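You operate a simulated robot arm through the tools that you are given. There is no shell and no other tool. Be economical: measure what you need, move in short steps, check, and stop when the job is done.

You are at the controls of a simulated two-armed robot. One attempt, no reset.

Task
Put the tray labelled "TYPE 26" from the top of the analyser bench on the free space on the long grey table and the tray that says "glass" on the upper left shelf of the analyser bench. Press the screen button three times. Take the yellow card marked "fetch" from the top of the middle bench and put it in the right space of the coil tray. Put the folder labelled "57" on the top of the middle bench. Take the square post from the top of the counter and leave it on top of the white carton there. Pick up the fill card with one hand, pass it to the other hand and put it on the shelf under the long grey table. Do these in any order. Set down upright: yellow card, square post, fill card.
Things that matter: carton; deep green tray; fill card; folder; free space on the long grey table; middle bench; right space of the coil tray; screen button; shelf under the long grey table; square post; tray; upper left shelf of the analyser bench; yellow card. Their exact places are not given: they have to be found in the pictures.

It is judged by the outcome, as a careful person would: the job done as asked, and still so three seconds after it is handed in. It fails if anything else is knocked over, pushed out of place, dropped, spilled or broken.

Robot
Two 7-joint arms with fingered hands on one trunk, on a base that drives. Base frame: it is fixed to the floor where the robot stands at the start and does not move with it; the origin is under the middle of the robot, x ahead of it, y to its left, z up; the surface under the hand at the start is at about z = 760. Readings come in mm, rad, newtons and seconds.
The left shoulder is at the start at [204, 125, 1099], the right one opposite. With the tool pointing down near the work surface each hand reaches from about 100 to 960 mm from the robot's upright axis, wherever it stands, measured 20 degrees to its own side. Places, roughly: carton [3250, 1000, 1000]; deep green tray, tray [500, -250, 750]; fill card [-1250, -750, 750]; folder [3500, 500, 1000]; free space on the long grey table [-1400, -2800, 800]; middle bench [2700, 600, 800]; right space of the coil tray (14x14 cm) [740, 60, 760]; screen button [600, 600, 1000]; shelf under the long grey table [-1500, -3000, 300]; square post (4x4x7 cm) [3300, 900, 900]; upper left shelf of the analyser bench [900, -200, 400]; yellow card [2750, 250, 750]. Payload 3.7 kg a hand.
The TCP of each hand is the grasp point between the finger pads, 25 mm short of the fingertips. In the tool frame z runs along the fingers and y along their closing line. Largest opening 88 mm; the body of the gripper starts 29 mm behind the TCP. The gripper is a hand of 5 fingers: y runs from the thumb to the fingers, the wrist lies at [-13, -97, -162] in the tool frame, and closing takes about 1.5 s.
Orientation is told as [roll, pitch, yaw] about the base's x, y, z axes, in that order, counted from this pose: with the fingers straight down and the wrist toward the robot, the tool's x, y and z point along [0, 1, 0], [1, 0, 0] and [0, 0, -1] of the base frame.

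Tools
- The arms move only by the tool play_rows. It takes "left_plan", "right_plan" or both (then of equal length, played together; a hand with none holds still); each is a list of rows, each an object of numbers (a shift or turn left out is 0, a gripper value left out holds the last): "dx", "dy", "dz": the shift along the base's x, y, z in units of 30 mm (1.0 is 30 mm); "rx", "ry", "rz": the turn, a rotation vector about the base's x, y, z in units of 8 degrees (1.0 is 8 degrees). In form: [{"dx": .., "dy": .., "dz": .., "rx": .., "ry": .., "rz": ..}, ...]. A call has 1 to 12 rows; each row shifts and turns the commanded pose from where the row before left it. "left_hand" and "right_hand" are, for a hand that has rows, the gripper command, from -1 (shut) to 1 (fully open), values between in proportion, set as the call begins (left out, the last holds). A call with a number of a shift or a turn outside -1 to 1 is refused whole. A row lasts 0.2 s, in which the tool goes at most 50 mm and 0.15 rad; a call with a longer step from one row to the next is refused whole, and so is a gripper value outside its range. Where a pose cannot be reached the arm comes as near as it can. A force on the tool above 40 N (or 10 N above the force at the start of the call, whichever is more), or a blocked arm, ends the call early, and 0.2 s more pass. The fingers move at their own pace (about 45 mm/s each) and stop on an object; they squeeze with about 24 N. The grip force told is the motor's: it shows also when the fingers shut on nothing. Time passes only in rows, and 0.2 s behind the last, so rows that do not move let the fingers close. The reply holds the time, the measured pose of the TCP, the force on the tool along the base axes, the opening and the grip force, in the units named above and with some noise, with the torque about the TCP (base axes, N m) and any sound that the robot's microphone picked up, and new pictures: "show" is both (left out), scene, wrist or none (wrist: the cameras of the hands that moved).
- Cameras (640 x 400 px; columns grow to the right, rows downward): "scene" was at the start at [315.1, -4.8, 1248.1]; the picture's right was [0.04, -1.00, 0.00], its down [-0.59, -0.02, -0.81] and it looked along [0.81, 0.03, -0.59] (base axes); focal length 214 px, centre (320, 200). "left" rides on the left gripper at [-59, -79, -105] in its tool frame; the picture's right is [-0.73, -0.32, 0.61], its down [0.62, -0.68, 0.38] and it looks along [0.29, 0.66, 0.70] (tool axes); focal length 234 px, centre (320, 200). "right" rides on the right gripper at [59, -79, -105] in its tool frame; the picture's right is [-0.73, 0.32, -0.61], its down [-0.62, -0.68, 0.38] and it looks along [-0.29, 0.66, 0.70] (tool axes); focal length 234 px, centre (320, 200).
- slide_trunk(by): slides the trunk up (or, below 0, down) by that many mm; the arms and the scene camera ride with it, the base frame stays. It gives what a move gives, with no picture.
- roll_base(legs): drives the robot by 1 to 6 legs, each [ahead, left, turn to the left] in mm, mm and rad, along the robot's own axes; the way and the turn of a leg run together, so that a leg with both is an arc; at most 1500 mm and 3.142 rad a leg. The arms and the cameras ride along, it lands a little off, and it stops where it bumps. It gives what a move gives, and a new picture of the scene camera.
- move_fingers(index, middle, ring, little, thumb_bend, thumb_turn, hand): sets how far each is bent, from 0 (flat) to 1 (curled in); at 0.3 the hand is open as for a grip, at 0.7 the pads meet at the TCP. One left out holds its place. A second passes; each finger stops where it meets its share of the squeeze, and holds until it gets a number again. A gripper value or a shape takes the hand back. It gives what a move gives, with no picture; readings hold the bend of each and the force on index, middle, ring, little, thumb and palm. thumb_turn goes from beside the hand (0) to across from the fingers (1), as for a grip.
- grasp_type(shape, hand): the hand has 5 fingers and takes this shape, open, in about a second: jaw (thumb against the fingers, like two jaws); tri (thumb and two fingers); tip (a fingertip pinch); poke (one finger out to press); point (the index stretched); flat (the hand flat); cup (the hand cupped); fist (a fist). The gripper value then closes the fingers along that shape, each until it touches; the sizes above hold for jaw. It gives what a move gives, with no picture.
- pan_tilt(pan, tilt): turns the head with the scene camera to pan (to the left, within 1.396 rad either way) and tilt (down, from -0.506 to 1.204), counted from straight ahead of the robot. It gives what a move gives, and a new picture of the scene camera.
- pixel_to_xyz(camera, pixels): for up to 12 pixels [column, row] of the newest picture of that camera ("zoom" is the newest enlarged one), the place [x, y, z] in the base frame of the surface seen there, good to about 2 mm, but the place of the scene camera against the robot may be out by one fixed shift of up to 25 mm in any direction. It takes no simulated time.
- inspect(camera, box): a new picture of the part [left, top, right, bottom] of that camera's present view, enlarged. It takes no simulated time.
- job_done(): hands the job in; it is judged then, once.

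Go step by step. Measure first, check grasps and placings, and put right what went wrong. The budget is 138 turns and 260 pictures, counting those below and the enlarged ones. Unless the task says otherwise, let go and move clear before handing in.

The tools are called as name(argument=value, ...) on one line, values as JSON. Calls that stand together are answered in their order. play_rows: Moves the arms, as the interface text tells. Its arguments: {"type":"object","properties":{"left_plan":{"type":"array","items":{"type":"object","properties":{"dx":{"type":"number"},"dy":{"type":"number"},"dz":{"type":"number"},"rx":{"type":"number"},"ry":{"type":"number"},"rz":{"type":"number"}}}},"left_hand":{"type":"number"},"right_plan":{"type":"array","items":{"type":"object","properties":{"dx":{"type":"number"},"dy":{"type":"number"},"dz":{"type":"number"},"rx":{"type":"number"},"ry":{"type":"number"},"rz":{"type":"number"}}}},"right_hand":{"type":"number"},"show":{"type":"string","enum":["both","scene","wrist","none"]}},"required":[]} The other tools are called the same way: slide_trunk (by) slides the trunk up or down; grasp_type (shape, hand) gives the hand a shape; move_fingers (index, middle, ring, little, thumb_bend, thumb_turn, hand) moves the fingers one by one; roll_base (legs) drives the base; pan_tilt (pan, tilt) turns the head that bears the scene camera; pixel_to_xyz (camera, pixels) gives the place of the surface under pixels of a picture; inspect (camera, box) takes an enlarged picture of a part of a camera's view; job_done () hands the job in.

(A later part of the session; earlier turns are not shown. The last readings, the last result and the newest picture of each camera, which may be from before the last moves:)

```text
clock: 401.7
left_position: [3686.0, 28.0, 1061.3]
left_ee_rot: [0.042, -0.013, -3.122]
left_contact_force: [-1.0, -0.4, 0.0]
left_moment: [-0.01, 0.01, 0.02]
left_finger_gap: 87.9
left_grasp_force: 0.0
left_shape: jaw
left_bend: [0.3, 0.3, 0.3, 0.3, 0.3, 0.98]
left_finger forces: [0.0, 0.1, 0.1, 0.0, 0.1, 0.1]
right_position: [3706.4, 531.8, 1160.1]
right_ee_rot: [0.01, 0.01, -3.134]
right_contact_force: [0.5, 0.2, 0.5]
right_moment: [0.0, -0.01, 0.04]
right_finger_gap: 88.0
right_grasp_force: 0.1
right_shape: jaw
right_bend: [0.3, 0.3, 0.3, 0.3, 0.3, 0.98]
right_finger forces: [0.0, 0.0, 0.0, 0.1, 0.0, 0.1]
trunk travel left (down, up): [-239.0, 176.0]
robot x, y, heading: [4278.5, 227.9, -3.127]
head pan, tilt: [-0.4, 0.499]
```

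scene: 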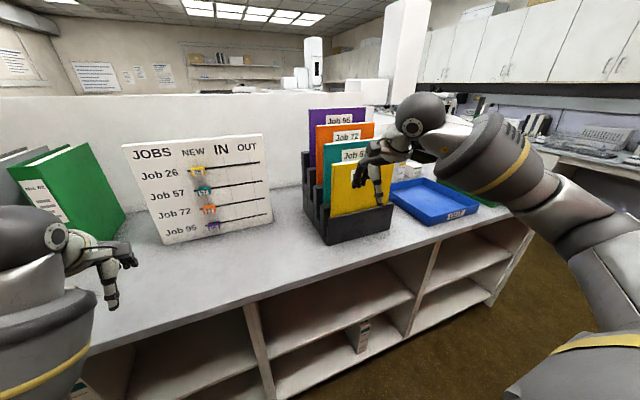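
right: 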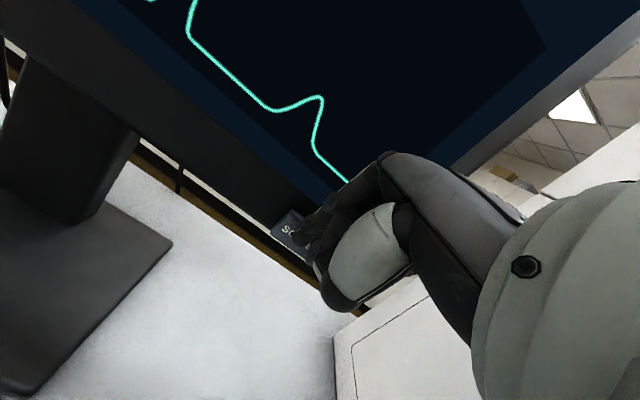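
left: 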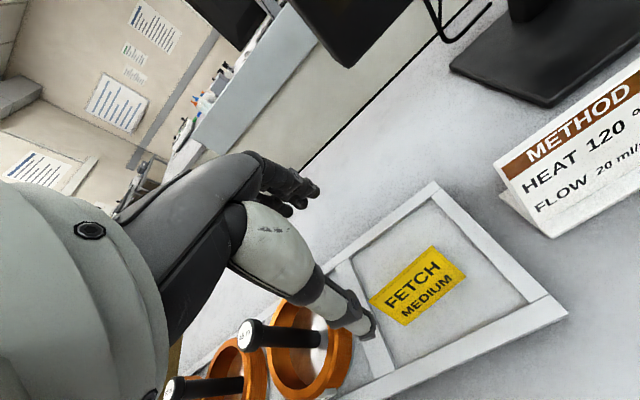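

A rack holds job folders (purple, orange, teal, yellow) around (345,165). Zoom on labels and look further right.

inspect(camera="scene", box=[290, 90, 410, 250])

pixel_to_xyz(camera="scene", pixels=[[340, 120], [347, 137], [354, 155], [350, 200], [330, 195], [390, 205], [330, 242], [310, 180], [328, 150], [318, 132]])

roll_base(legs=[[0, -450, 0]])

```text
2.50 times, centred on (350, 170) of scene
```

zoom: 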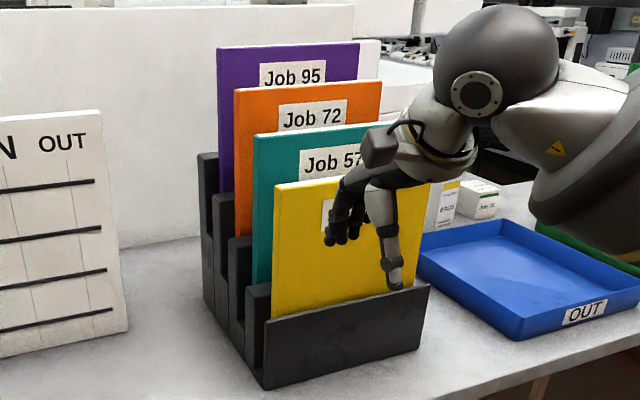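

```text
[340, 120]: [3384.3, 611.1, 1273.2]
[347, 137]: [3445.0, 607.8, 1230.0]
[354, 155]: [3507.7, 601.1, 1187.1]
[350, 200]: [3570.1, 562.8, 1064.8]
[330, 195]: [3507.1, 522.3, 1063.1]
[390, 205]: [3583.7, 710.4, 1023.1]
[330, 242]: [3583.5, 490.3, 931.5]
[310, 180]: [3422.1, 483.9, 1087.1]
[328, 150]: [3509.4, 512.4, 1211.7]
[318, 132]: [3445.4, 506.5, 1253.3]
```

```text
clock: 406.2
left_position: [3681.9, 482.4, 1060.4]
left_ee_rot: [0.043, -0.012, -3.115]
left_contact_force: [0.2, 0.6, -0.9]
left_moment: [0.04, -0.02, 0.05]
left_finger_gap: 87.5
left_grasp_force: 0.1
left_shape: jaw
left_bend: [0.3, 0.3, 0.3, 0.3, 0.3, 0.98]
left_finger forces: [0.1, 0.1, 0.0, 0.1, 0.0, 0.0]
right_position: [3697.4, 985.9, 1161.7]
right_ee_rot: [0.011, 0.011, -3.126]
right_contact_force: [-0.6, 0.1, -0.6]
right_moment: [0.0, 0.04, 0.02]
right_finger_gap: 88.2
right_grasp_force: 0.2
right_shape: jaw
right_bend: [0.3, 0.3, 0.3, 0.3, 0.3, 0.98]
right_finger forces: [0.0, 0.0, 0.1, 0.1, 0.0, 0.0]
trunk travel left (down, up): [-239.0, 176.0]
robot x, y, heading: [4268.9, 683.2, -3.127]
head pan, tilt: [-0.4, 0.499]
```

scene: 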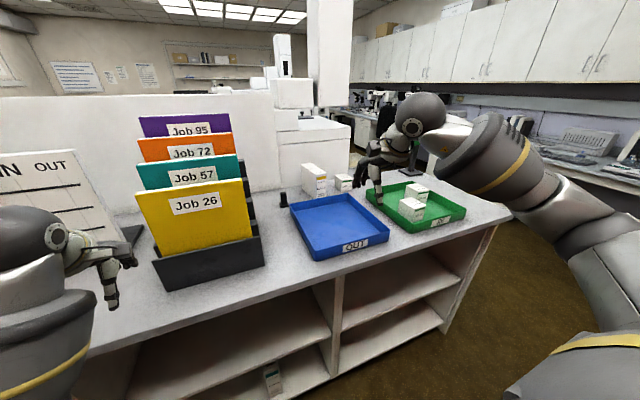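

Teal is Job 57. Zoom on the post/cartons around (300,185).

inspect(camera="scene", box=[260, 150, 440, 270])

pixel_to_xyz(camera="scene", pixels=[[283, 199], [283, 193], [315, 182], [315, 167], [343, 183], [343, 176], [410, 209], [416, 190], [283, 207], [326, 170], [190, 177], [236, 157]])

```text
3.33 times, centred on (350, 210) of scene
```

zoom: 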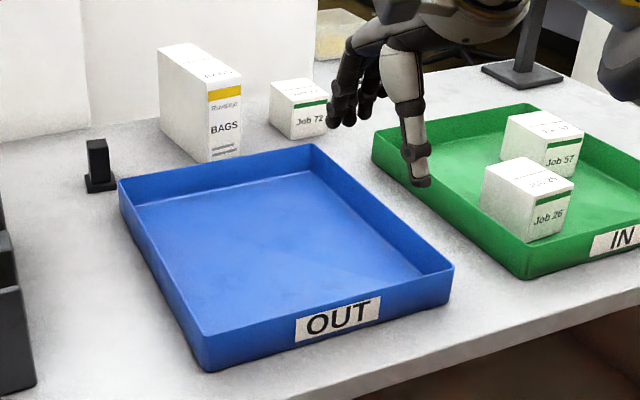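

```text
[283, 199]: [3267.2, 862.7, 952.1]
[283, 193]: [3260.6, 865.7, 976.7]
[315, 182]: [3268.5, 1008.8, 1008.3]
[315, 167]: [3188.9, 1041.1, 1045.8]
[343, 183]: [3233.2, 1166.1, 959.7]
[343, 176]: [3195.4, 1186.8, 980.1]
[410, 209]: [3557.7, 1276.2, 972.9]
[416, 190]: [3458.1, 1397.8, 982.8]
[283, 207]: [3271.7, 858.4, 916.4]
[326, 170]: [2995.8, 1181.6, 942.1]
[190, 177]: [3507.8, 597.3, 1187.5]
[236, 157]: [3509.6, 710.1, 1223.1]
```

The square post is at (3265,860), top z≈967; the white BAGS carton beside it at (≈3230,1010), top ≈1033. Raise everything clear of the folder rack and drive closer.

slide_trunk(by=170)

play_rows(left_plan=[{"dz": 0.9, "dx": 0.3}, {"dz": 0.9, "dx": 0.3}, {"dz": 0.9}, {"dz": 0.9}, {"dz": 0.9}], show="none")

roll_base(legs=[[0, -70, -0.014], [300, 0, 0]])

play_rows(right_plan=[{"dy": -0.9, "dx": -0.3}, {"dy": -0.9, "dx": -0.3}, {"dy": -0.9}, {"dy": -0.9}, {"dy": -0.9}, {"dy": -0.9, "dz": -0.5}, {"dz": -1}, {"dz": -1}, {"dz": -1}, {"dz": -1}], right_hand=1)

```text
clock: 408.1
left_position: [3681.9, 482.3, 1231.0]
left_ee_rot: [0.041, -0.013, -3.117]
left_contact_force: [0.0, 0.1, -0.2]
left_moment: [0.02, 0.02, 0.0]
left_finger_gap: 88.0
left_grasp_force: 0.1
left_shape: jaw
left_bend: [0.3, 0.3, 0.3, 0.3, 0.3, 0.98]
left_finger forces: [0.0, 0.1, 0.1, 0.1, 0.0, 0.1]
right_position: [3697.5, 985.1, 1329.3]
right_ee_rot: [0.013, 0.01, -3.128]
right_contact_force: [0.6, -0.1, 0.9]
right_moment: [0.02, -0.01, 0.01]
right_finger_gap: 88.0
right_grasp_force: 0.1
right_shape: jaw
right_bend: [0.3, 0.3, 0.3, 0.3, 0.3, 0.98]
right_finger forces: [0.0, 0.0, 0.0, 0.0, 0.1, 0.0]
trunk travel left (down, up): [-409.0, 6.0]
robot x, y, heading: [4271.3, 683.4, -3.128]
head pan, tilt: [-0.4, 0.499]
```

```text
clock: 409.3
left_position: [3701.8, 482.9, 1365.9]
left_ee_rot: [0.042, -0.011, -3.114]
left_contact_force: [-0.6, -0.6, 0.0]
left_moment: [0.04, 0.0, 0.0]
left_finger_gap: 87.8
left_grasp_force: 0.0
left_shape: jaw
left_bend: [0.3, 0.3, 0.3, 0.3, 0.3, 0.98]
left_finger forces: [0.1, 0.0, 0.0, 0.0, 0.0, 0.0]
right_position: [3698.4, 985.6, 1330.4]
right_ee_rot: [0.01, 0.009, -3.128]
right_contact_force: [0.1, 0.6, -0.1]
right_moment: [0.01, -0.01, 0.0]
right_finger_gap: 88.1
right_grasp_force: 0.2
right_shape: jaw
right_bend: [0.3, 0.3, 0.3, 0.3, 0.3, 0.98]
right_finger forces: [0.0, 0.1, 0.0, 0.0, 0.0, 0.0]
trunk travel left (down, up): [-409.0, 6.0]
robot x, y, heading: [4269.5, 685.0, -3.126]
head pan, tilt: [-0.4, 0.499]
```

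```text
clock: 412.3
left_position: [3395.8, 560.4, 1366.3]
left_ee_rot: [0.042, -0.012, -3.13]
left_contact_force: [0.4, 0.2, -0.6]
left_moment: [-0.02, 0.0, -0.04]
left_finger_gap: 87.6
left_grasp_force: 0.0
left_shape: jaw
left_bend: [0.3, 0.3, 0.3, 0.3, 0.3, 0.98]
left_finger forces: [0.0, 0.0, 0.1, 0.0, 0.0, 0.0]
right_position: [3399.3, 1064.4, 1330.2]
right_ee_rot: [0.012, 0.01, 3.141]
right_contact_force: [-0.9, 0.6, 0.3]
right_moment: [0.03, 0.0, -0.01]
right_finger_gap: 87.7
right_grasp_force: 0.0
right_shape: jaw
right_bend: [0.3, 0.3, 0.3, 0.3, 0.3, 0.98]
right_finger forces: [0.0, 0.1, 0.1, 0.1, 0.1, 0.0]
trunk travel left (down, up): [-409.0, 6.0]
robot x, y, heading: [3969.3, 752.2, -3.14]
head pan, tilt: [-0.4, 0.499]
```

scene: 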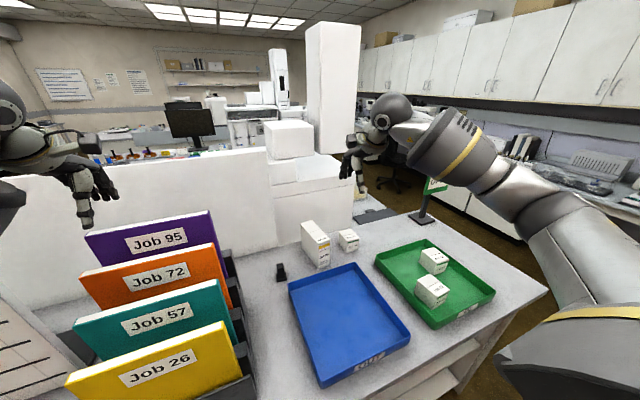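

```text
clock: 414.5
left_position: [3395.3, 559.1, 1366.2]
left_ee_rot: [0.04, -0.013, -3.13]
left_contact_force: [-0.1, 0.4, -0.4]
left_moment: [0.0, 0.02, -0.02]
left_finger_gap: 87.7
left_grasp_force: 0.1
left_shape: jaw
left_bend: [0.3, 0.3, 0.3, 0.3, 0.3, 0.98]
left_finger forces: [0.0, 0.0, 0.1, 0.0, 0.0, 0.0]
right_position: [3382.8, 901.8, 1194.6]
right_ee_rot: [0.012, 0.008, 3.141]
right_contact_force: [0.4, -0.7, 0.5]
right_moment: [0.01, -0.05, 0.02]
right_finger_gap: 87.8
right_grasp_force: 0.1
right_shape: jaw
right_bend: [0.3, 0.3, 0.3, 0.3, 0.3, 0.98]
right_finger forces: [0.0, 0.0, 0.0, 0.0, 0.0, 0.0]
trunk travel left (down, up): [-409.0, 6.0]
robot x, y, heading: [3966.8, 753.2, -3.138]
head pan, tilt: [-0.4, 0.499]
```

scene: 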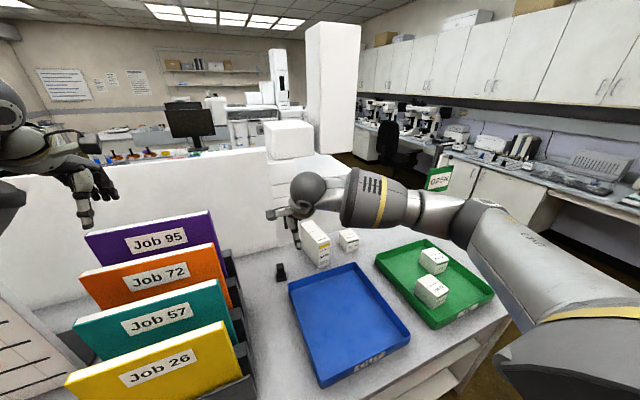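
right: 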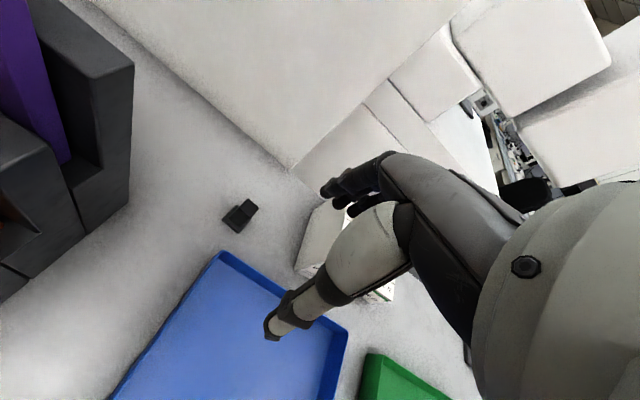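

Post visible at (241,213) and carton at (322,230) in the right wrist view. Measure both, plus the teal folder top with the scene.

inspect(camera="right", box=[210, 180, 350, 290])

pixel_to_xyz(camera="right", pixels=[[247, 208], [240, 220], [225, 215], [236, 231], [321, 203], [299, 262], [308, 250], [335, 215], [320, 240], [315, 275], [243, 204], [255, 210]])

pixel_to_xyz(camera="scene", pixels=[[150, 308], [78, 325], [218, 282], [160, 325], [150, 280], [160, 355]])

```text
3.64 times, centred on (280, 235) of right
```

zoom: 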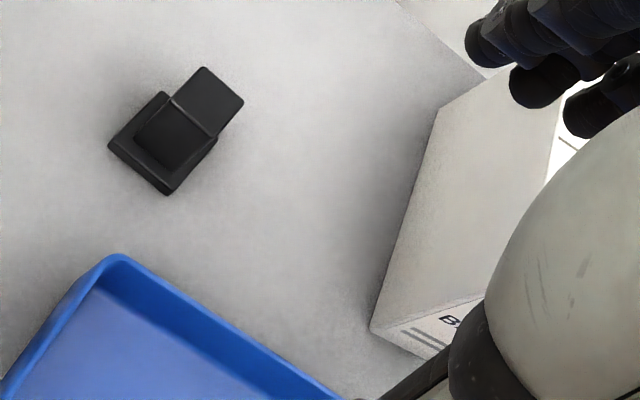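

```text
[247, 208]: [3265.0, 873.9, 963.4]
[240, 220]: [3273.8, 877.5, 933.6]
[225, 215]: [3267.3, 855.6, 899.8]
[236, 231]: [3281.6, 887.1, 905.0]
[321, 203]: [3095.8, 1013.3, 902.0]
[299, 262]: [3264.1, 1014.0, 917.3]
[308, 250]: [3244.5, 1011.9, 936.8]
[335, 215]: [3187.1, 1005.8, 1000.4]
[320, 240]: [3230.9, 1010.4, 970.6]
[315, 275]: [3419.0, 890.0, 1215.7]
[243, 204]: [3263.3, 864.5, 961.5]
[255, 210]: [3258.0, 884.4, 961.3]
```

```text
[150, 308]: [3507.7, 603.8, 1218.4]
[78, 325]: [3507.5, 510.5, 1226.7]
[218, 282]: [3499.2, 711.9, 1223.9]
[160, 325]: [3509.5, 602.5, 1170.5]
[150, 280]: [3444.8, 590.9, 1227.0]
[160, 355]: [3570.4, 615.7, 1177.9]
```

pixel_to_xyz(camera="zoom", pixels=[[178, 98], [202, 74], [237, 103], [214, 130], [208, 102]])

inspect(camera="scene", box=[260, 190, 380, 300])

play_rows(right_plan=[{"dx": -0.9, "dy": -0.3, "dz": -0.3}, {"dx": -0.9, "dy": -0.3, "dz": -0.6}, {"dx": -0.9, "dy": -0.2, "dz": -0.9}, {"dx": -0.9, "dz": -0.9}, {"dx": -0.3, "dz": -0.9}, {"dz": -0.9}, {}], show="wrist")

```text
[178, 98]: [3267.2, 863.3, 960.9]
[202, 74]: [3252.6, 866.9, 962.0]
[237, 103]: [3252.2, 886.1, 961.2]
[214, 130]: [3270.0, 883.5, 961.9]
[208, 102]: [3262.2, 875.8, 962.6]
```

```text
3.64 times, centred on (320, 245) of scene
```

zoom: 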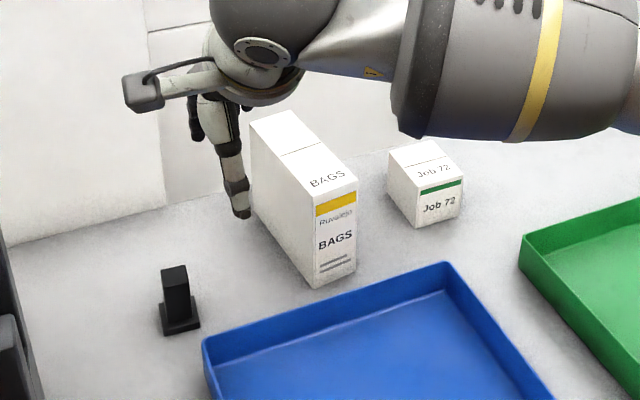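

```text
clock: 416.1
left_position: [3396.2, 559.7, 1367.1]
left_ee_rot: [0.043, -0.013, -3.133]
left_contact_force: [0.1, -0.2, -1.0]
left_moment: [-0.04, 0.0, -0.03]
left_finger_gap: 87.5
left_grasp_force: 0.2
left_shape: jaw
left_bend: [0.3, 0.3, 0.3, 0.3, 0.3, 0.98]
left_finger forces: [0.1, 0.1, 0.1, 0.0, 0.1, 0.1]
right_position: [3264.0, 878.2, 1058.7]
right_ee_rot: [0.01, 0.009, 3.14]
right_contact_force: [0.6, -0.1, -0.8]
right_moment: [0.01, 0.01, 0.01]
right_finger_gap: 87.9
right_grasp_force: 0.0
right_shape: jaw
right_bend: [0.3, 0.3, 0.3, 0.3, 0.3, 0.98]
right_finger forces: [0.1, 0.1, 0.0, 0.0, 0.0, 0.1]
trunk travel left (down, up): [-409.0, 6.0]
robot x, y, heading: [3970.9, 753.3, -3.137]
head pan, tilt: [-0.4, 0.499]
```

right: 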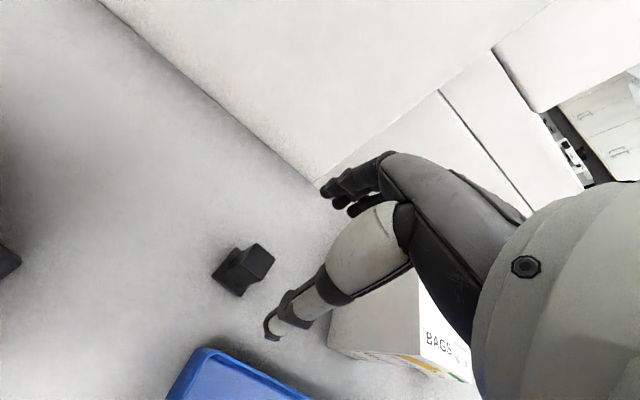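

Hand is centred over the post. Measure the carton's top from the zoomed scene picture and descend.

pixel_to_xyz(camera="zoom", pixels=[[254, 126], [288, 114], [352, 178], [314, 202], [316, 206], [352, 185], [310, 160]])

play_rows(right_plan=[{"dz": -0.9, "dx": -0.1, "dy": -0.1}, {"dz": -0.9}, {"dz": -0.9}, {"dz": -0.9}, {"dz": -0.2}, {}], show="wrist")

play_rows(right_plan=[{}, {}, {}, {}, {}, {}, {}, {}], right_hand=-1, show="wrist")

```text
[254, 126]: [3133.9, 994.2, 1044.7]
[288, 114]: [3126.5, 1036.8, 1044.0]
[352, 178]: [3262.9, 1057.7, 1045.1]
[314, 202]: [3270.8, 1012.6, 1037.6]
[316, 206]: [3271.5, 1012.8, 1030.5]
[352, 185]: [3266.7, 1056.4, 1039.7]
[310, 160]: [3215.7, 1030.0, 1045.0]
```

```text
clock: 417.5
left_position: [3395.8, 560.3, 1366.7]
left_ee_rot: [0.041, -0.012, -3.132]
left_contact_force: [0.0, 0.0, -0.3]
left_moment: [0.02, -0.01, -0.02]
left_finger_gap: 87.5
left_grasp_force: 0.1
left_shape: jaw
left_bend: [0.3, 0.3, 0.3, 0.3, 0.3, 0.98]
left_finger forces: [0.1, 0.0, 0.0, 0.0, 0.1, 0.0]
right_position: [3262.9, 873.8, 946.8]
right_ee_rot: [0.01, 0.011, 3.14]
right_contact_force: [-0.1, -0.2, 0.2]
right_moment: [0.01, 0.04, 0.01]
right_finger_gap: 88.1
right_grasp_force: 0.0
right_shape: jaw
right_bend: [0.3, 0.3, 0.3, 0.3, 0.3, 0.98]
right_finger forces: [0.1, 0.0, 0.0, 0.0, 0.0, 0.1]
trunk travel left (down, up): [-409.0, 6.0]
robot x, y, heading: [3966.4, 751.4, -3.135]
head pan, tilt: [-0.4, 0.499]
```

right: 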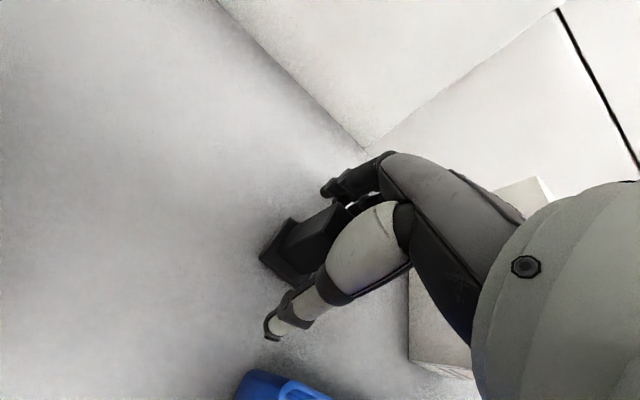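

```text
clock: 419.3
left_position: [3395.7, 560.8, 1365.9]
left_ee_rot: [0.041, -0.013, -3.131]
left_contact_force: [-0.3, -0.8, -0.2]
left_moment: [0.02, -0.02, 0.02]
left_finger_gap: 87.6
left_grasp_force: 0.0
left_shape: jaw
left_bend: [0.3, 0.3, 0.3, 0.3, 0.3, 0.98]
left_finger forces: [0.0, 0.1, 0.1, 0.1, 0.1, 0.0]
right_position: [3261.2, 873.7, 947.1]
right_ee_rot: [0.011, 0.01, 3.14]
right_contact_force: [1.2, -0.2, 0.5]
right_moment: [-0.03, 0.05, -0.05]
right_finger_gap: 21.7
right_grasp_force: 24.0
right_shape: jaw
right_bend: [0.74, 0.55, 0.61, 0.58, 0.75, 1.0]
right_finger forces: [12.2, 7.2, 0.0, 0.0, 20.4, 0.0]
trunk travel left (down, up): [-409.0, 6.0]
robot x, y, heading: [3970.7, 754.1, -3.139]
head pan, tilt: [-0.4, 0.499]
```

right: 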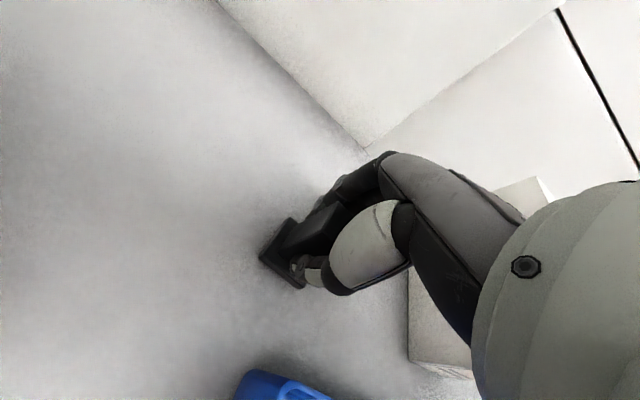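

Post gripped at 21.7 mm. Carton top centre-line point (3213,1031), z 1032, yaw +7.5°. Lift 175 mm, move over with matching yaw.

play_rows(right_plan=[{"dz": 0.6}, {"dz": 1}, {"dz": 1}, {"dz": 1}, {"dz": 1}, {"dz": 1}, {"dz": 0.2, "dy": 0.9, "dx": -0.3, "rz": 0.47}, {"dy": 0.9, "dx": -0.3, "rz": 0.47}, {"dy": 0.9, "dx": -0.3}, {"dy": 0.9, "dx": -0.3}, {"dy": 0.9, "dx": -0.3}, {"dy": 0.74, "dx": -0.1}])

inspect(camera="scene", box=[260, 150, 400, 290])

```text
clock: 421.9
left_position: [3395.6, 558.9, 1365.6]
left_ee_rot: [0.043, -0.013, -3.132]
left_contact_force: [-0.8, -0.5, -0.6]
left_moment: [0.01, -0.03, 0.01]
left_finger_gap: 87.7
left_grasp_force: 0.0
left_shape: jaw
left_bend: [0.3, 0.3, 0.3, 0.3, 0.3, 0.98]
left_finger forces: [0.0, 0.1, 0.0, 0.0, 0.0, 0.0]
right_position: [3216.6, 1010.0, 1119.2]
right_ee_rot: [0.01, 0.009, -3.009]
right_contact_force: [0.1, -0.2, -3.8]
right_moment: [0.0, -0.01, 0.05]
right_finger_gap: 21.4
right_grasp_force: 24.1
right_shape: jaw
right_bend: [0.74, 0.55, 0.61, 0.58, 0.75, 1.0]
right_finger forces: [12.7, 7.6, 0.0, 0.1, 20.2, 0.0]
right hand out of reach, approached as far as the arm can: row 12
trunk travel left (down, up): [-409.0, 6.0]
robot x, y, heading: [3968.1, 749.7, -3.138]
head pan, tilt: [-0.4, 0.499]
```

scene: 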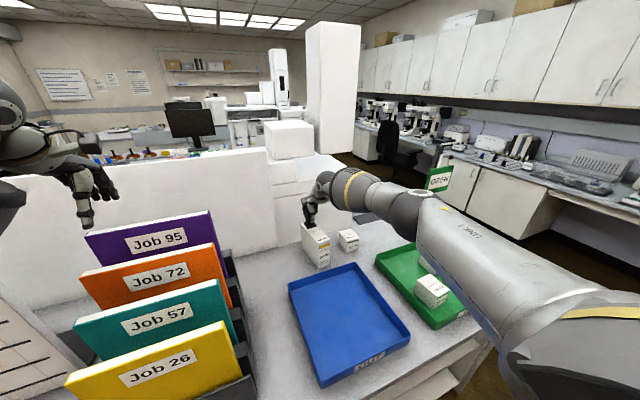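
right: 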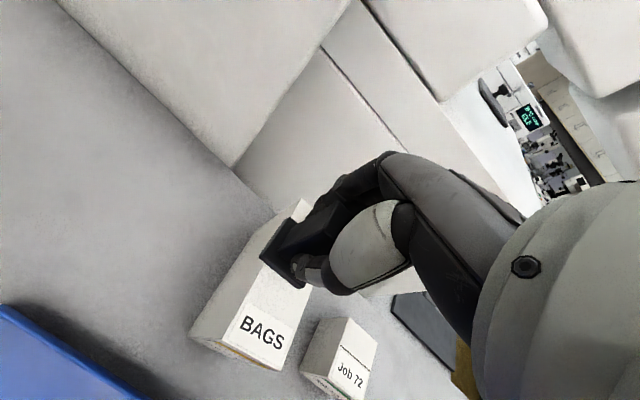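

```text
2.86 times, centred on (330, 220) of scene
```

zoom: 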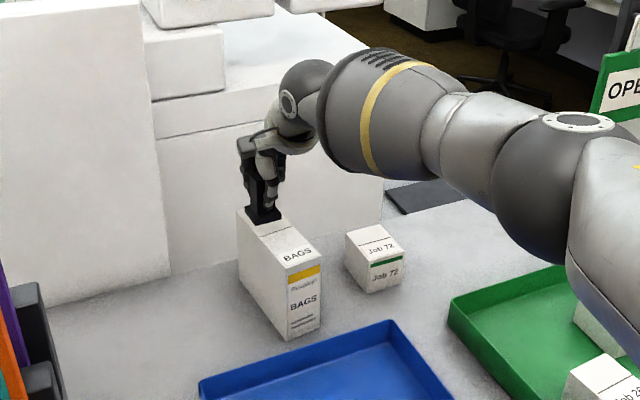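

Reach limit at y=1010; the wrist view shows the carton top well. Measure its corners and shift the base the missing distance.

pixel_to_xyz(camera="right", pixels=[[197, 334], [278, 366], [308, 292], [255, 235], [242, 258], [302, 205], [225, 290], [294, 325], [268, 262], [290, 285], [262, 250]])

roll_base(legs=[[0, -22, 0]])

```text
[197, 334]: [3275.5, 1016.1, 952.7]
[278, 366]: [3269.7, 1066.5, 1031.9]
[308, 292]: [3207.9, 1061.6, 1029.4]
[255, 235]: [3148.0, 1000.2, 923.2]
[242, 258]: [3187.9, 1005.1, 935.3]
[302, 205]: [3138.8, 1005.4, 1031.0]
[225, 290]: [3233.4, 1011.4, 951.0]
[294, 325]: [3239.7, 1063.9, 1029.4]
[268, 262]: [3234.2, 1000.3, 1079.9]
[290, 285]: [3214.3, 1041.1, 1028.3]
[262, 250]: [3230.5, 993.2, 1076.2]
```

```text
clock: 422.8
left_position: [3395.2, 581.7, 1366.1]
left_ee_rot: [0.044, -0.012, -3.129]
left_contact_force: [0.3, -0.3, -0.2]
left_moment: [-0.01, 0.03, 0.03]
left_finger_gap: 87.5
left_grasp_force: 0.0
left_shape: jaw
left_bend: [0.3, 0.3, 0.3, 0.3, 0.3, 0.98]
left_finger forces: [0.0, 0.0, 0.0, 0.0, 0.0, 0.0]
right_position: [3216.3, 1031.4, 1120.1]
right_ee_rot: [0.01, 0.009, -3.01]
right_contact_force: [-0.2, 0.2, -4.3]
right_moment: [0.0, 0.01, -0.02]
right_finger_gap: 21.2
right_grasp_force: 24.1
right_shape: jaw
right_bend: [0.74, 0.55, 0.61, 0.58, 0.75, 1.0]
right_finger forces: [12.7, 7.5, 0.0, 0.0, 20.2, 0.1]
trunk travel left (down, up): [-409.0, 6.0]
robot x, y, heading: [3967.7, 774.8, -3.136]
head pan, tilt: [-0.4, 0.499]
```

scene: 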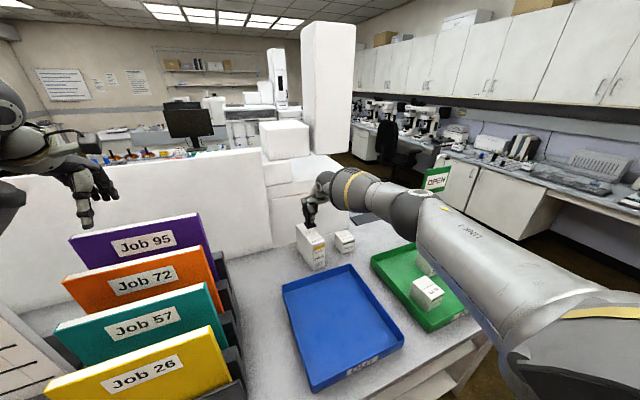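

Carton top: y 1009–1062 at x 3216, z 1030; the post centre is now ≈1034. Lower.

play_rows(right_plan=[{"dz": -0.7}, {"dz": -0.5}, {"dz": -0.15}, {"dz": -0.1}, {}], show="wrist")

```text
clock: 424.0
left_position: [3395.7, 580.9, 1366.4]
left_ee_rot: [0.042, -0.013, -3.129]
left_contact_force: [0.9, -0.6, -0.1]
left_moment: [0.0, 0.02, 0.02]
left_finger_gap: 87.7
left_grasp_force: 0.0
left_shape: jaw
left_bend: [0.3, 0.3, 0.3, 0.3, 0.3, 0.98]
left_finger forces: [0.0, 0.0, 0.0, 0.0, 0.0, 0.1]
right_position: [3218.9, 1032.0, 1094.0]
right_ee_rot: [0.01, 0.01, -3.015]
right_contact_force: [0.5, -0.6, -4.4]
right_moment: [-0.05, -0.05, -0.01]
right_finger_gap: 21.3
right_grasp_force: 24.2
right_shape: jaw
right_bend: [0.74, 0.55, 0.61, 0.58, 0.75, 1.0]
right_finger forces: [12.8, 7.5, 0.1, 0.0, 20.2, 0.1]
right hand out of reach, approached as far as the arm can: row 1, 2
trunk travel left (down, up): [-409.0, 6.0]
robot x, y, heading: [3969.2, 776.5, -3.137]
head pan, tilt: [-0.4, 0.499]
```

right: 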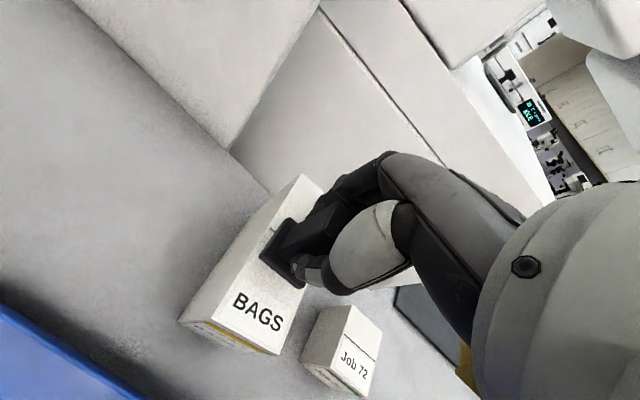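

Again at the reach limit; move the base 20 mm forward and continue lowering.

roll_base(legs=[[22, 0, 0]])

play_rows(right_plan=[{"dz": -0.3, "dx": 0.25}, {"dz": -0.2, "dx": 0.15}, {"dz": -0.1}, {}], show="wrist")

```text
clock: 424.8
left_position: [3374.6, 582.0, 1367.0]
left_ee_rot: [0.042, -0.013, -3.13]
left_contact_force: [-0.3, 0.0, 0.9]
left_moment: [-0.02, 0.03, -0.01]
left_finger_gap: 87.8
left_grasp_force: 0.0
left_shape: jaw
left_bend: [0.3, 0.3, 0.3, 0.3, 0.3, 0.98]
left_finger forces: [0.1, 0.0, 0.0, 0.0, 0.0, 0.0]
right_position: [3198.3, 1030.0, 1095.7]
right_ee_rot: [0.011, 0.008, -3.013]
right_contact_force: [0.2, -0.2, -3.5]
right_moment: [-0.01, 0.0, 0.03]
right_finger_gap: 21.3
right_grasp_force: 24.0
right_shape: jaw
right_bend: [0.74, 0.55, 0.61, 0.58, 0.75, 1.0]
right_finger forces: [12.8, 7.6, 0.1, 0.0, 20.2, 0.1]
trunk travel left (down, up): [-409.0, 6.0]
robot x, y, heading: [3947.2, 773.2, -3.136]
head pan, tilt: [-0.4, 0.499]
```

scene: 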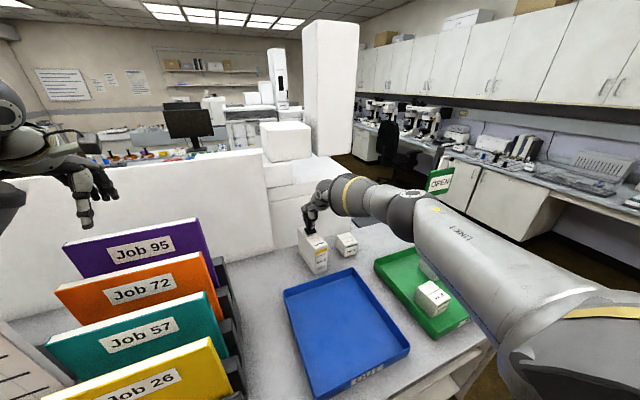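

```text
clock: 425.8
left_position: [3373.5, 582.0, 1366.9]
left_ee_rot: [0.041, -0.012, -3.13]
left_contact_force: [0.3, 0.2, -0.7]
left_moment: [0.02, -0.01, 0.0]
left_finger_gap: 87.8
left_grasp_force: 0.0
left_shape: jaw
left_bend: [0.3, 0.3, 0.3, 0.3, 0.3, 0.98]
left_finger forces: [0.0, 0.0, 0.1, 0.0, 0.0, 0.1]
right_position: [3210.2, 1031.5, 1076.5]
right_ee_rot: [0.009, 0.009, -3.013]
right_contact_force: [0.0, 0.0, -1.9]
right_moment: [0.03, 0.01, -0.01]
right_finger_gap: 21.2
right_grasp_force: 23.7
right_shape: jaw
right_bend: [0.74, 0.55, 0.61, 0.58, 0.75, 1.0]
right_finger forces: [12.6, 7.4, 0.1, 0.0, 20.6, 0.1]
trunk travel left (down, up): [-409.0, 6.0]
robot x, y, heading: [3945.1, 776.1, -3.141]
head pan, tilt: [-0.4, 0.499]
```

right: 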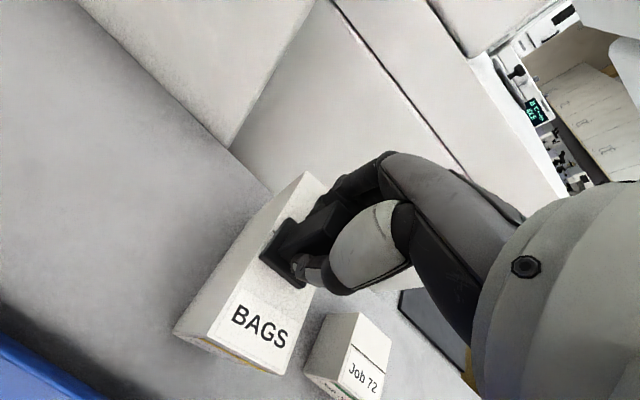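

Load is transferring (−4.4→−1.9 N). Lower 2 mm more, open, and rise.

play_rows(right_plan=[{"dz": -0.08}, {}], show="none")

play_rows(right_plan=[{}, {}, {}, {}, {}, {}, {}], right_hand=1, show="none")

play_rows(right_plan=[{"dz": 0.4}, {"dz": 0.7}, {"dz": 0.9}, {"dz": 0.9}, {"dz": 0.9}, {"dz": 0.9}], show="both")

```text
clock: 426.4
left_position: [3374.6, 580.8, 1366.7]
left_ee_rot: [0.042, -0.013, -3.128]
left_contact_force: [0.4, -1.0, -0.5]
left_moment: [0.03, 0.02, 0.01]
left_finger_gap: 87.5
left_grasp_force: 0.0
left_shape: jaw
left_bend: [0.3, 0.3, 0.3, 0.3, 0.3, 0.98]
left_finger forces: [0.1, 0.0, 0.0, 0.0, 0.0, 0.0]
right_position: [3209.8, 1030.6, 1075.7]
right_ee_rot: [0.011, 0.005, -3.015]
right_contact_force: [0.7, 1.4, 2.5]
right_moment: [-0.01, 0.09, 0.0]
right_finger_gap: 21.4
right_grasp_force: 24.0
right_shape: jaw
right_bend: [0.74, 0.55, 0.61, 0.58, 0.75, 1.0]
right_finger forces: [12.9, 8.0, 0.1, 0.0, 21.1, 0.0]
trunk travel left (down, up): [-409.0, 6.0]
robot x, y, heading: [3947.6, 777.6, -3.138]
head pan, tilt: [-0.4, 0.499]
```

```text
clock: 428.0
left_position: [3376.0, 580.6, 1367.7]
left_ee_rot: [0.042, -0.011, -3.129]
left_contact_force: [0.3, 1.1, -0.4]
left_moment: [0.02, -0.01, -0.01]
left_finger_gap: 87.6
left_grasp_force: 0.1
left_shape: jaw
left_bend: [0.3, 0.3, 0.3, 0.3, 0.3, 0.98]
left_finger forces: [0.0, 0.0, 0.1, 0.0, 0.0, 0.0]
right_position: [3209.9, 1030.1, 1075.0]
right_ee_rot: [0.009, 0.008, -3.013]
right_contact_force: [-0.7, 0.2, -0.1]
right_moment: [-0.03, 0.03, 0.04]
right_finger_gap: 87.5
right_grasp_force: 0.0
right_shape: jaw
right_bend: [0.3, 0.3, 0.3, 0.3, 0.3, 0.98]
right_finger forces: [0.0, 0.0, 0.0, 0.0, 0.0, 0.0]
trunk travel left (down, up): [-409.0, 6.0]
robot x, y, heading: [3947.7, 776.7, -3.132]
head pan, tilt: [-0.4, 0.499]
```

```text
clock: 429.4
left_position: [3374.3, 581.3, 1367.6]
left_ee_rot: [0.042, -0.013, -3.13]
left_contact_force: [-0.1, -0.3, -0.2]
left_moment: [-0.01, -0.01, -0.01]
left_finger_gap: 87.7
left_grasp_force: 0.0
left_shape: jaw
left_bend: [0.3, 0.3, 0.3, 0.3, 0.3, 0.98]
left_finger forces: [0.0, 0.0, 0.0, 0.1, 0.0, 0.0]
right_position: [3209.8, 1031.4, 1215.8]
right_ee_rot: [0.007, 0.009, -3.013]
right_contact_force: [-0.2, 0.1, 0.5]
right_moment: [0.02, 0.03, 0.0]
right_finger_gap: 87.6
right_grasp_force: 0.1
right_shape: jaw
right_bend: [0.3, 0.3, 0.3, 0.3, 0.3, 0.98]
right_finger forces: [0.0, 0.1, 0.0, 0.0, 0.1, 0.0]
trunk travel left (down, up): [-409.0, 6.0]
robot x, y, heading: [3947.6, 775.5, -3.136]
head pan, tilt: [-0.4, 0.499]
```

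scene: 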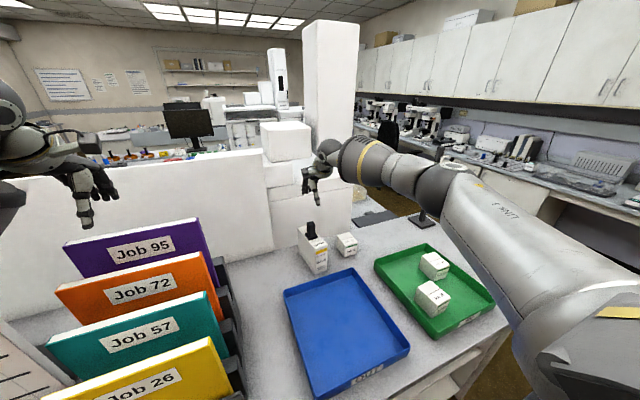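
right: 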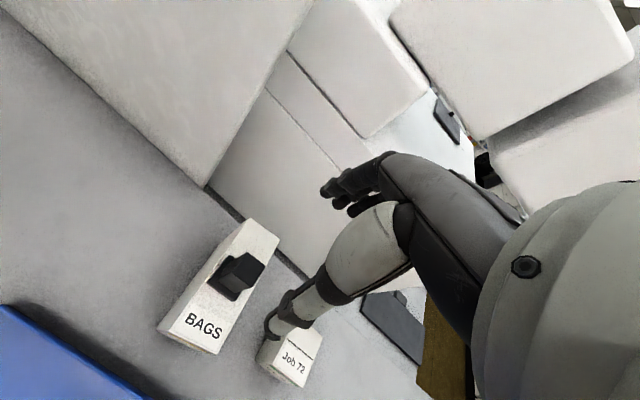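

The post stands on the BAGS carton. Next the teal Job 57 folder: back off 200 mm, set the left fingers half open, and hover above its top edge (≈(3505,615), z 1211).

roll_base(legs=[[-200, 0, 0]])

move_fingers(hand="left", index=0.47, middle=0.47, ring=0.47, little=0.47, thumb_bend=0.47, thumb_turn=1.0)

play_rows(left_plan=[{"dx": -0.6, "dy": 0.3, "dz": -0.3}, {"dx": -0.6, "dy": 0.3, "dz": -0.6}, {"dx": -0.6, "dy": 0.3, "dz": -0.6}, {"dx": -0.6, "dy": 0.2, "dz": -0.6}, {}], show="wrist")

inspect(camera="left", box=[220, 140, 540, 380])

```text
clock: 430.9
left_position: [3573.7, 580.5, 1366.2]
left_ee_rot: [0.042, -0.012, -3.125]
left_contact_force: [0.5, 0.6, 0.6]
left_moment: [0.0, 0.02, 0.04]
left_finger_gap: 87.5
left_grasp_force: 0.0
left_shape: jaw
left_bend: [0.3, 0.3, 0.3, 0.3, 0.3, 0.98]
left_finger forces: [0.0, 0.0, 0.0, 0.0, 0.1, 0.0]
right_position: [3407.2, 1031.3, 1215.0]
right_ee_rot: [0.009, 0.007, -3.009]
right_contact_force: [-0.3, 0.5, 0.1]
right_moment: [0.0, -0.04, 0.01]
right_finger_gap: 87.6
right_grasp_force: 0.0
right_shape: jaw
right_bend: [0.3, 0.3, 0.3, 0.3, 0.3, 0.98]
right_finger forces: [0.1, 0.0, 0.0, 0.0, 0.0, 0.0]
trunk travel left (down, up): [-409.0, 6.0]
robot x, y, heading: [4143.8, 780.5, -3.136]
head pan, tilt: [-0.4, 0.499]
```

scene: 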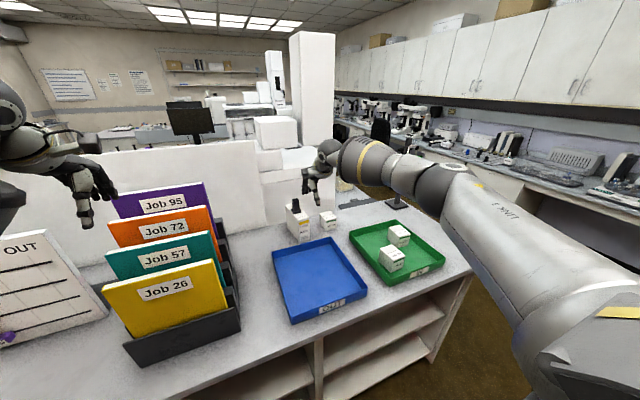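

```text
clock: 431.9
left_position: [3573.4, 581.1, 1368.1]
left_ee_rot: [0.042, -0.011, -3.128]
left_contact_force: [0.0, 0.3, 0.6]
left_moment: [-0.01, -0.02, 0.01]
left_finger_gap: 48.6
left_grasp_force: 0.1
left_shape: fingers
left_bend: [0.47, 0.47, 0.47, 0.47, 0.47, 1.0]
left_finger forces: [0.0, 0.0, 0.0, 0.1, 0.0, 0.1]
right_position: [3408.3, 1031.5, 1214.7]
right_ee_rot: [0.009, 0.01, -3.011]
right_contact_force: [-0.2, 0.1, 0.6]
right_moment: [-0.01, -0.01, -0.02]
right_finger_gap: 87.6
right_grasp_force: 0.1
right_shape: jaw
right_bend: [0.3, 0.3, 0.3, 0.3, 0.3, 0.98]
right_finger forces: [0.0, 0.1, 0.0, 0.0, 0.1, 0.0]
trunk travel left (down, up): [-409.0, 6.0]
robot x, y, heading: [4144.2, 776.6, -3.139]
head pan, tilt: [-0.4, 0.499]
```

```text
clock: 433.1
left_position: [3500.7, 613.3, 1303.4]
left_ee_rot: [0.043, -0.013, -3.127]
left_contact_force: [-0.1, 0.0, 1.4]
left_moment: [0.03, 0.02, 0.0]
left_finger_gap: 48.6
left_grasp_force: 0.0
left_shape: fingers
left_bend: [0.47, 0.47, 0.47, 0.47, 0.47, 1.0]
left_finger forces: [0.0, 0.0, 0.0, 0.0, 0.0, 0.0]
right_position: [3408.1, 1030.4, 1214.9]
right_ee_rot: [0.008, 0.007, -3.012]
right_contact_force: [-1.0, 0.1, 0.2]
right_moment: [0.0, 0.03, 0.01]
right_finger_gap: 87.6
right_grasp_force: 0.1
right_shape: jaw
right_bend: [0.3, 0.3, 0.3, 0.3, 0.3, 0.98]
right_finger forces: [0.1, 0.0, 0.0, 0.0, 0.0, 0.1]
trunk travel left (down, up): [-409.0, 6.0]
robot x, y, heading: [4143.1, 777.9, -3.137]
head pan, tilt: [-0.4, 0.499]
```

left: 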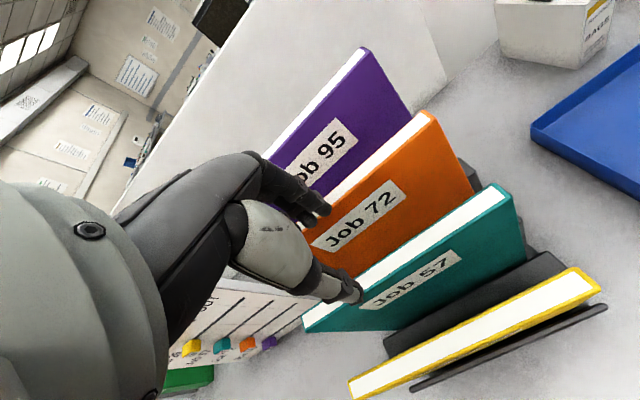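

```text
1.67 times, centred on (380, 260) of left
```

zoom: 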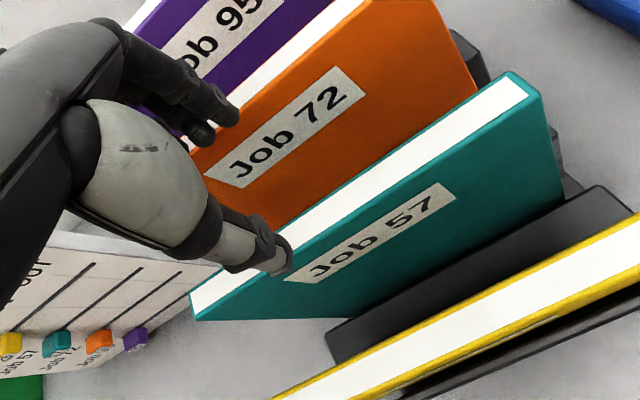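

The folder is a thick book-like one. Measure its top edges.

pixel_to_xyz(camera="zoom", pixels=[[510, 77], [532, 95], [514, 88], [195, 300], [200, 316], [400, 165], [392, 155], [405, 175], [330, 70], [300, 235], [415, 185], [465, 85]])

```text
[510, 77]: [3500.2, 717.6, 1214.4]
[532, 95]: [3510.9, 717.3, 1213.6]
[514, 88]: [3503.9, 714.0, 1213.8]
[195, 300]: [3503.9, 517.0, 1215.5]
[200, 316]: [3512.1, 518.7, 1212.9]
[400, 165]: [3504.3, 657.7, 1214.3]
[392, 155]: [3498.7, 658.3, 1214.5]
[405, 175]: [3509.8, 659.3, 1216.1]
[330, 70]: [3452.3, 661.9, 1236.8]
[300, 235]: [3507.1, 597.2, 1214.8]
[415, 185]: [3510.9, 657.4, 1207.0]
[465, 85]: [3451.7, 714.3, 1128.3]
```

Folder 57 top: x 3498–3511, y 517–717, z 1214. Descend to z≈1208 and close.

play_rows(left_plan=[{"dx": 0.15, "dy": 0.13, "dz": -0.8}, {"dz": -0.9}, {"dz": -0.9}, {"dz": -0.55}, {}], show="none")

play_rows(left_plan=[{}, {}, {}, {}, {}, {}, {}], left_hand=-1, show="wrist")

```text
clock: 434.4
left_position: [3507.0, 617.7, 1211.3]
left_ee_rot: [0.044, -0.014, -3.127]
left_contact_force: [0.2, 0.0, 0.1]
left_moment: [0.02, -0.01, 0.0]
left_finger_gap: 48.6
left_grasp_force: 0.1
left_shape: fingers
left_bend: [0.47, 0.47, 0.47, 0.47, 0.47, 1.0]
left_finger forces: [0.1, 0.0, 0.1, 0.0, 0.0, 0.0]
right_position: [3405.9, 1030.9, 1214.4]
right_ee_rot: [0.01, 0.01, -3.012]
right_contact_force: [0.0, 0.8, -0.2]
right_moment: [0.05, -0.02, 0.01]
right_finger_gap: 87.2
right_grasp_force: 0.0
right_shape: jaw
right_bend: [0.3, 0.3, 0.3, 0.3, 0.3, 0.98]
right_finger forces: [0.0, 0.0, 0.0, 0.0, 0.0, 0.0]
trunk travel left (down, up): [-409.0, 6.0]
robot x, y, heading: [4143.9, 777.5, -3.133]
head pan, tilt: [-0.4, 0.499]
```

```text
clock: 435.9
left_position: [3506.5, 616.1, 1209.4]
left_ee_rot: [0.04, -0.012, -3.127]
left_contact_force: [-0.1, 0.4, 0.2]
left_moment: [-0.02, 0.05, -0.06]
left_finger_gap: 12.6
left_grasp_force: 24.1
left_shape: jaw
left_bend: [0.7, 0.7, 0.7, 0.7, 0.72, 1.0]
left_finger forces: [12.1, 5.9, 3.1, 0.5, 21.5, 0.0]
right_position: [3407.7, 1032.8, 1216.5]
right_ee_rot: [0.009, 0.008, -3.009]
right_contact_force: [0.9, -0.4, 0.1]
right_moment: [0.03, -0.01, -0.01]
right_finger_gap: 87.8
right_grasp_force: 0.1
right_shape: jaw
right_bend: [0.3, 0.3, 0.3, 0.3, 0.3, 0.98]
right_finger forces: [0.1, 0.0, 0.0, 0.0, 0.1, 0.0]
trunk travel left (down, up): [-409.0, 6.0]
robot x, y, heading: [4142.9, 777.7, -3.14]
head pan, tilt: [-0.4, 0.499]
```

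left: 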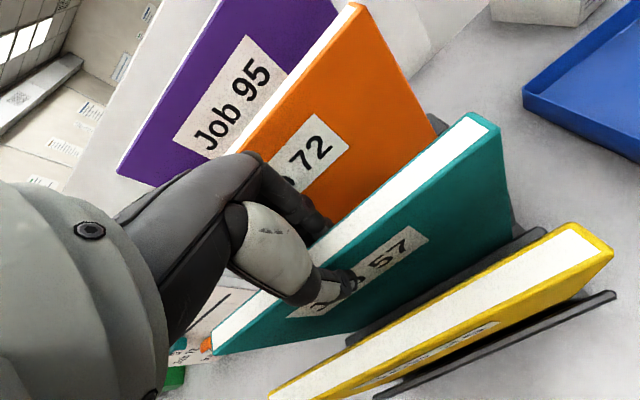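

Folder gripped (12.6 mm, 24 N). Lift as high as possible.

play_rows(left_plan=[{"dz": 0.4}, {"dz": 0.8}, {"dz": 1}, {"dz": 1}, {"dz": 1}, {"dz": 1}, {"dz": 1}, {"dz": 1}, {"dz": 1}, {"dz": 1}], show="scene")

```text
clock: 438.1
left_position: [3504.4, 621.0, 1486.3]
left_ee_rot: [0.042, -0.012, -3.128]
left_contact_force: [0.3, -0.3, -1.0]
left_moment: [-0.02, 0.0, 0.02]
left_finger_gap: 12.3
left_grasp_force: 24.0
left_shape: jaw
left_bend: [0.7, 0.7, 0.7, 0.7, 0.72, 1.0]
left_finger forces: [13.9, 5.2, 2.4, 0.0, 21.6, 0.0]
right_position: [3407.5, 1032.5, 1216.1]
right_ee_rot: [0.009, 0.007, -3.011]
right_contact_force: [-0.3, -0.9, -0.4]
right_moment: [0.0, 0.0, 0.04]
right_finger_gap: 87.8
right_grasp_force: 0.1
right_shape: jaw
right_bend: [0.3, 0.3, 0.3, 0.3, 0.3, 0.98]
right_finger forces: [0.1, 0.0, 0.0, 0.0, 0.0, 0.0]
trunk travel left (down, up): [-409.0, 6.0]
robot x, y, heading: [4144.2, 781.7, -3.135]
head pan, tilt: [-0.4, 0.499]
```

scene: 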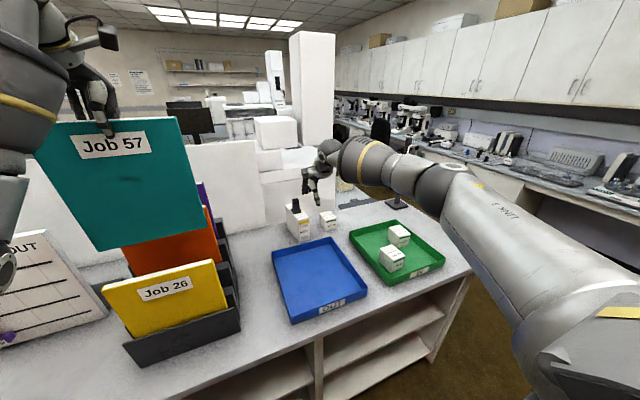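

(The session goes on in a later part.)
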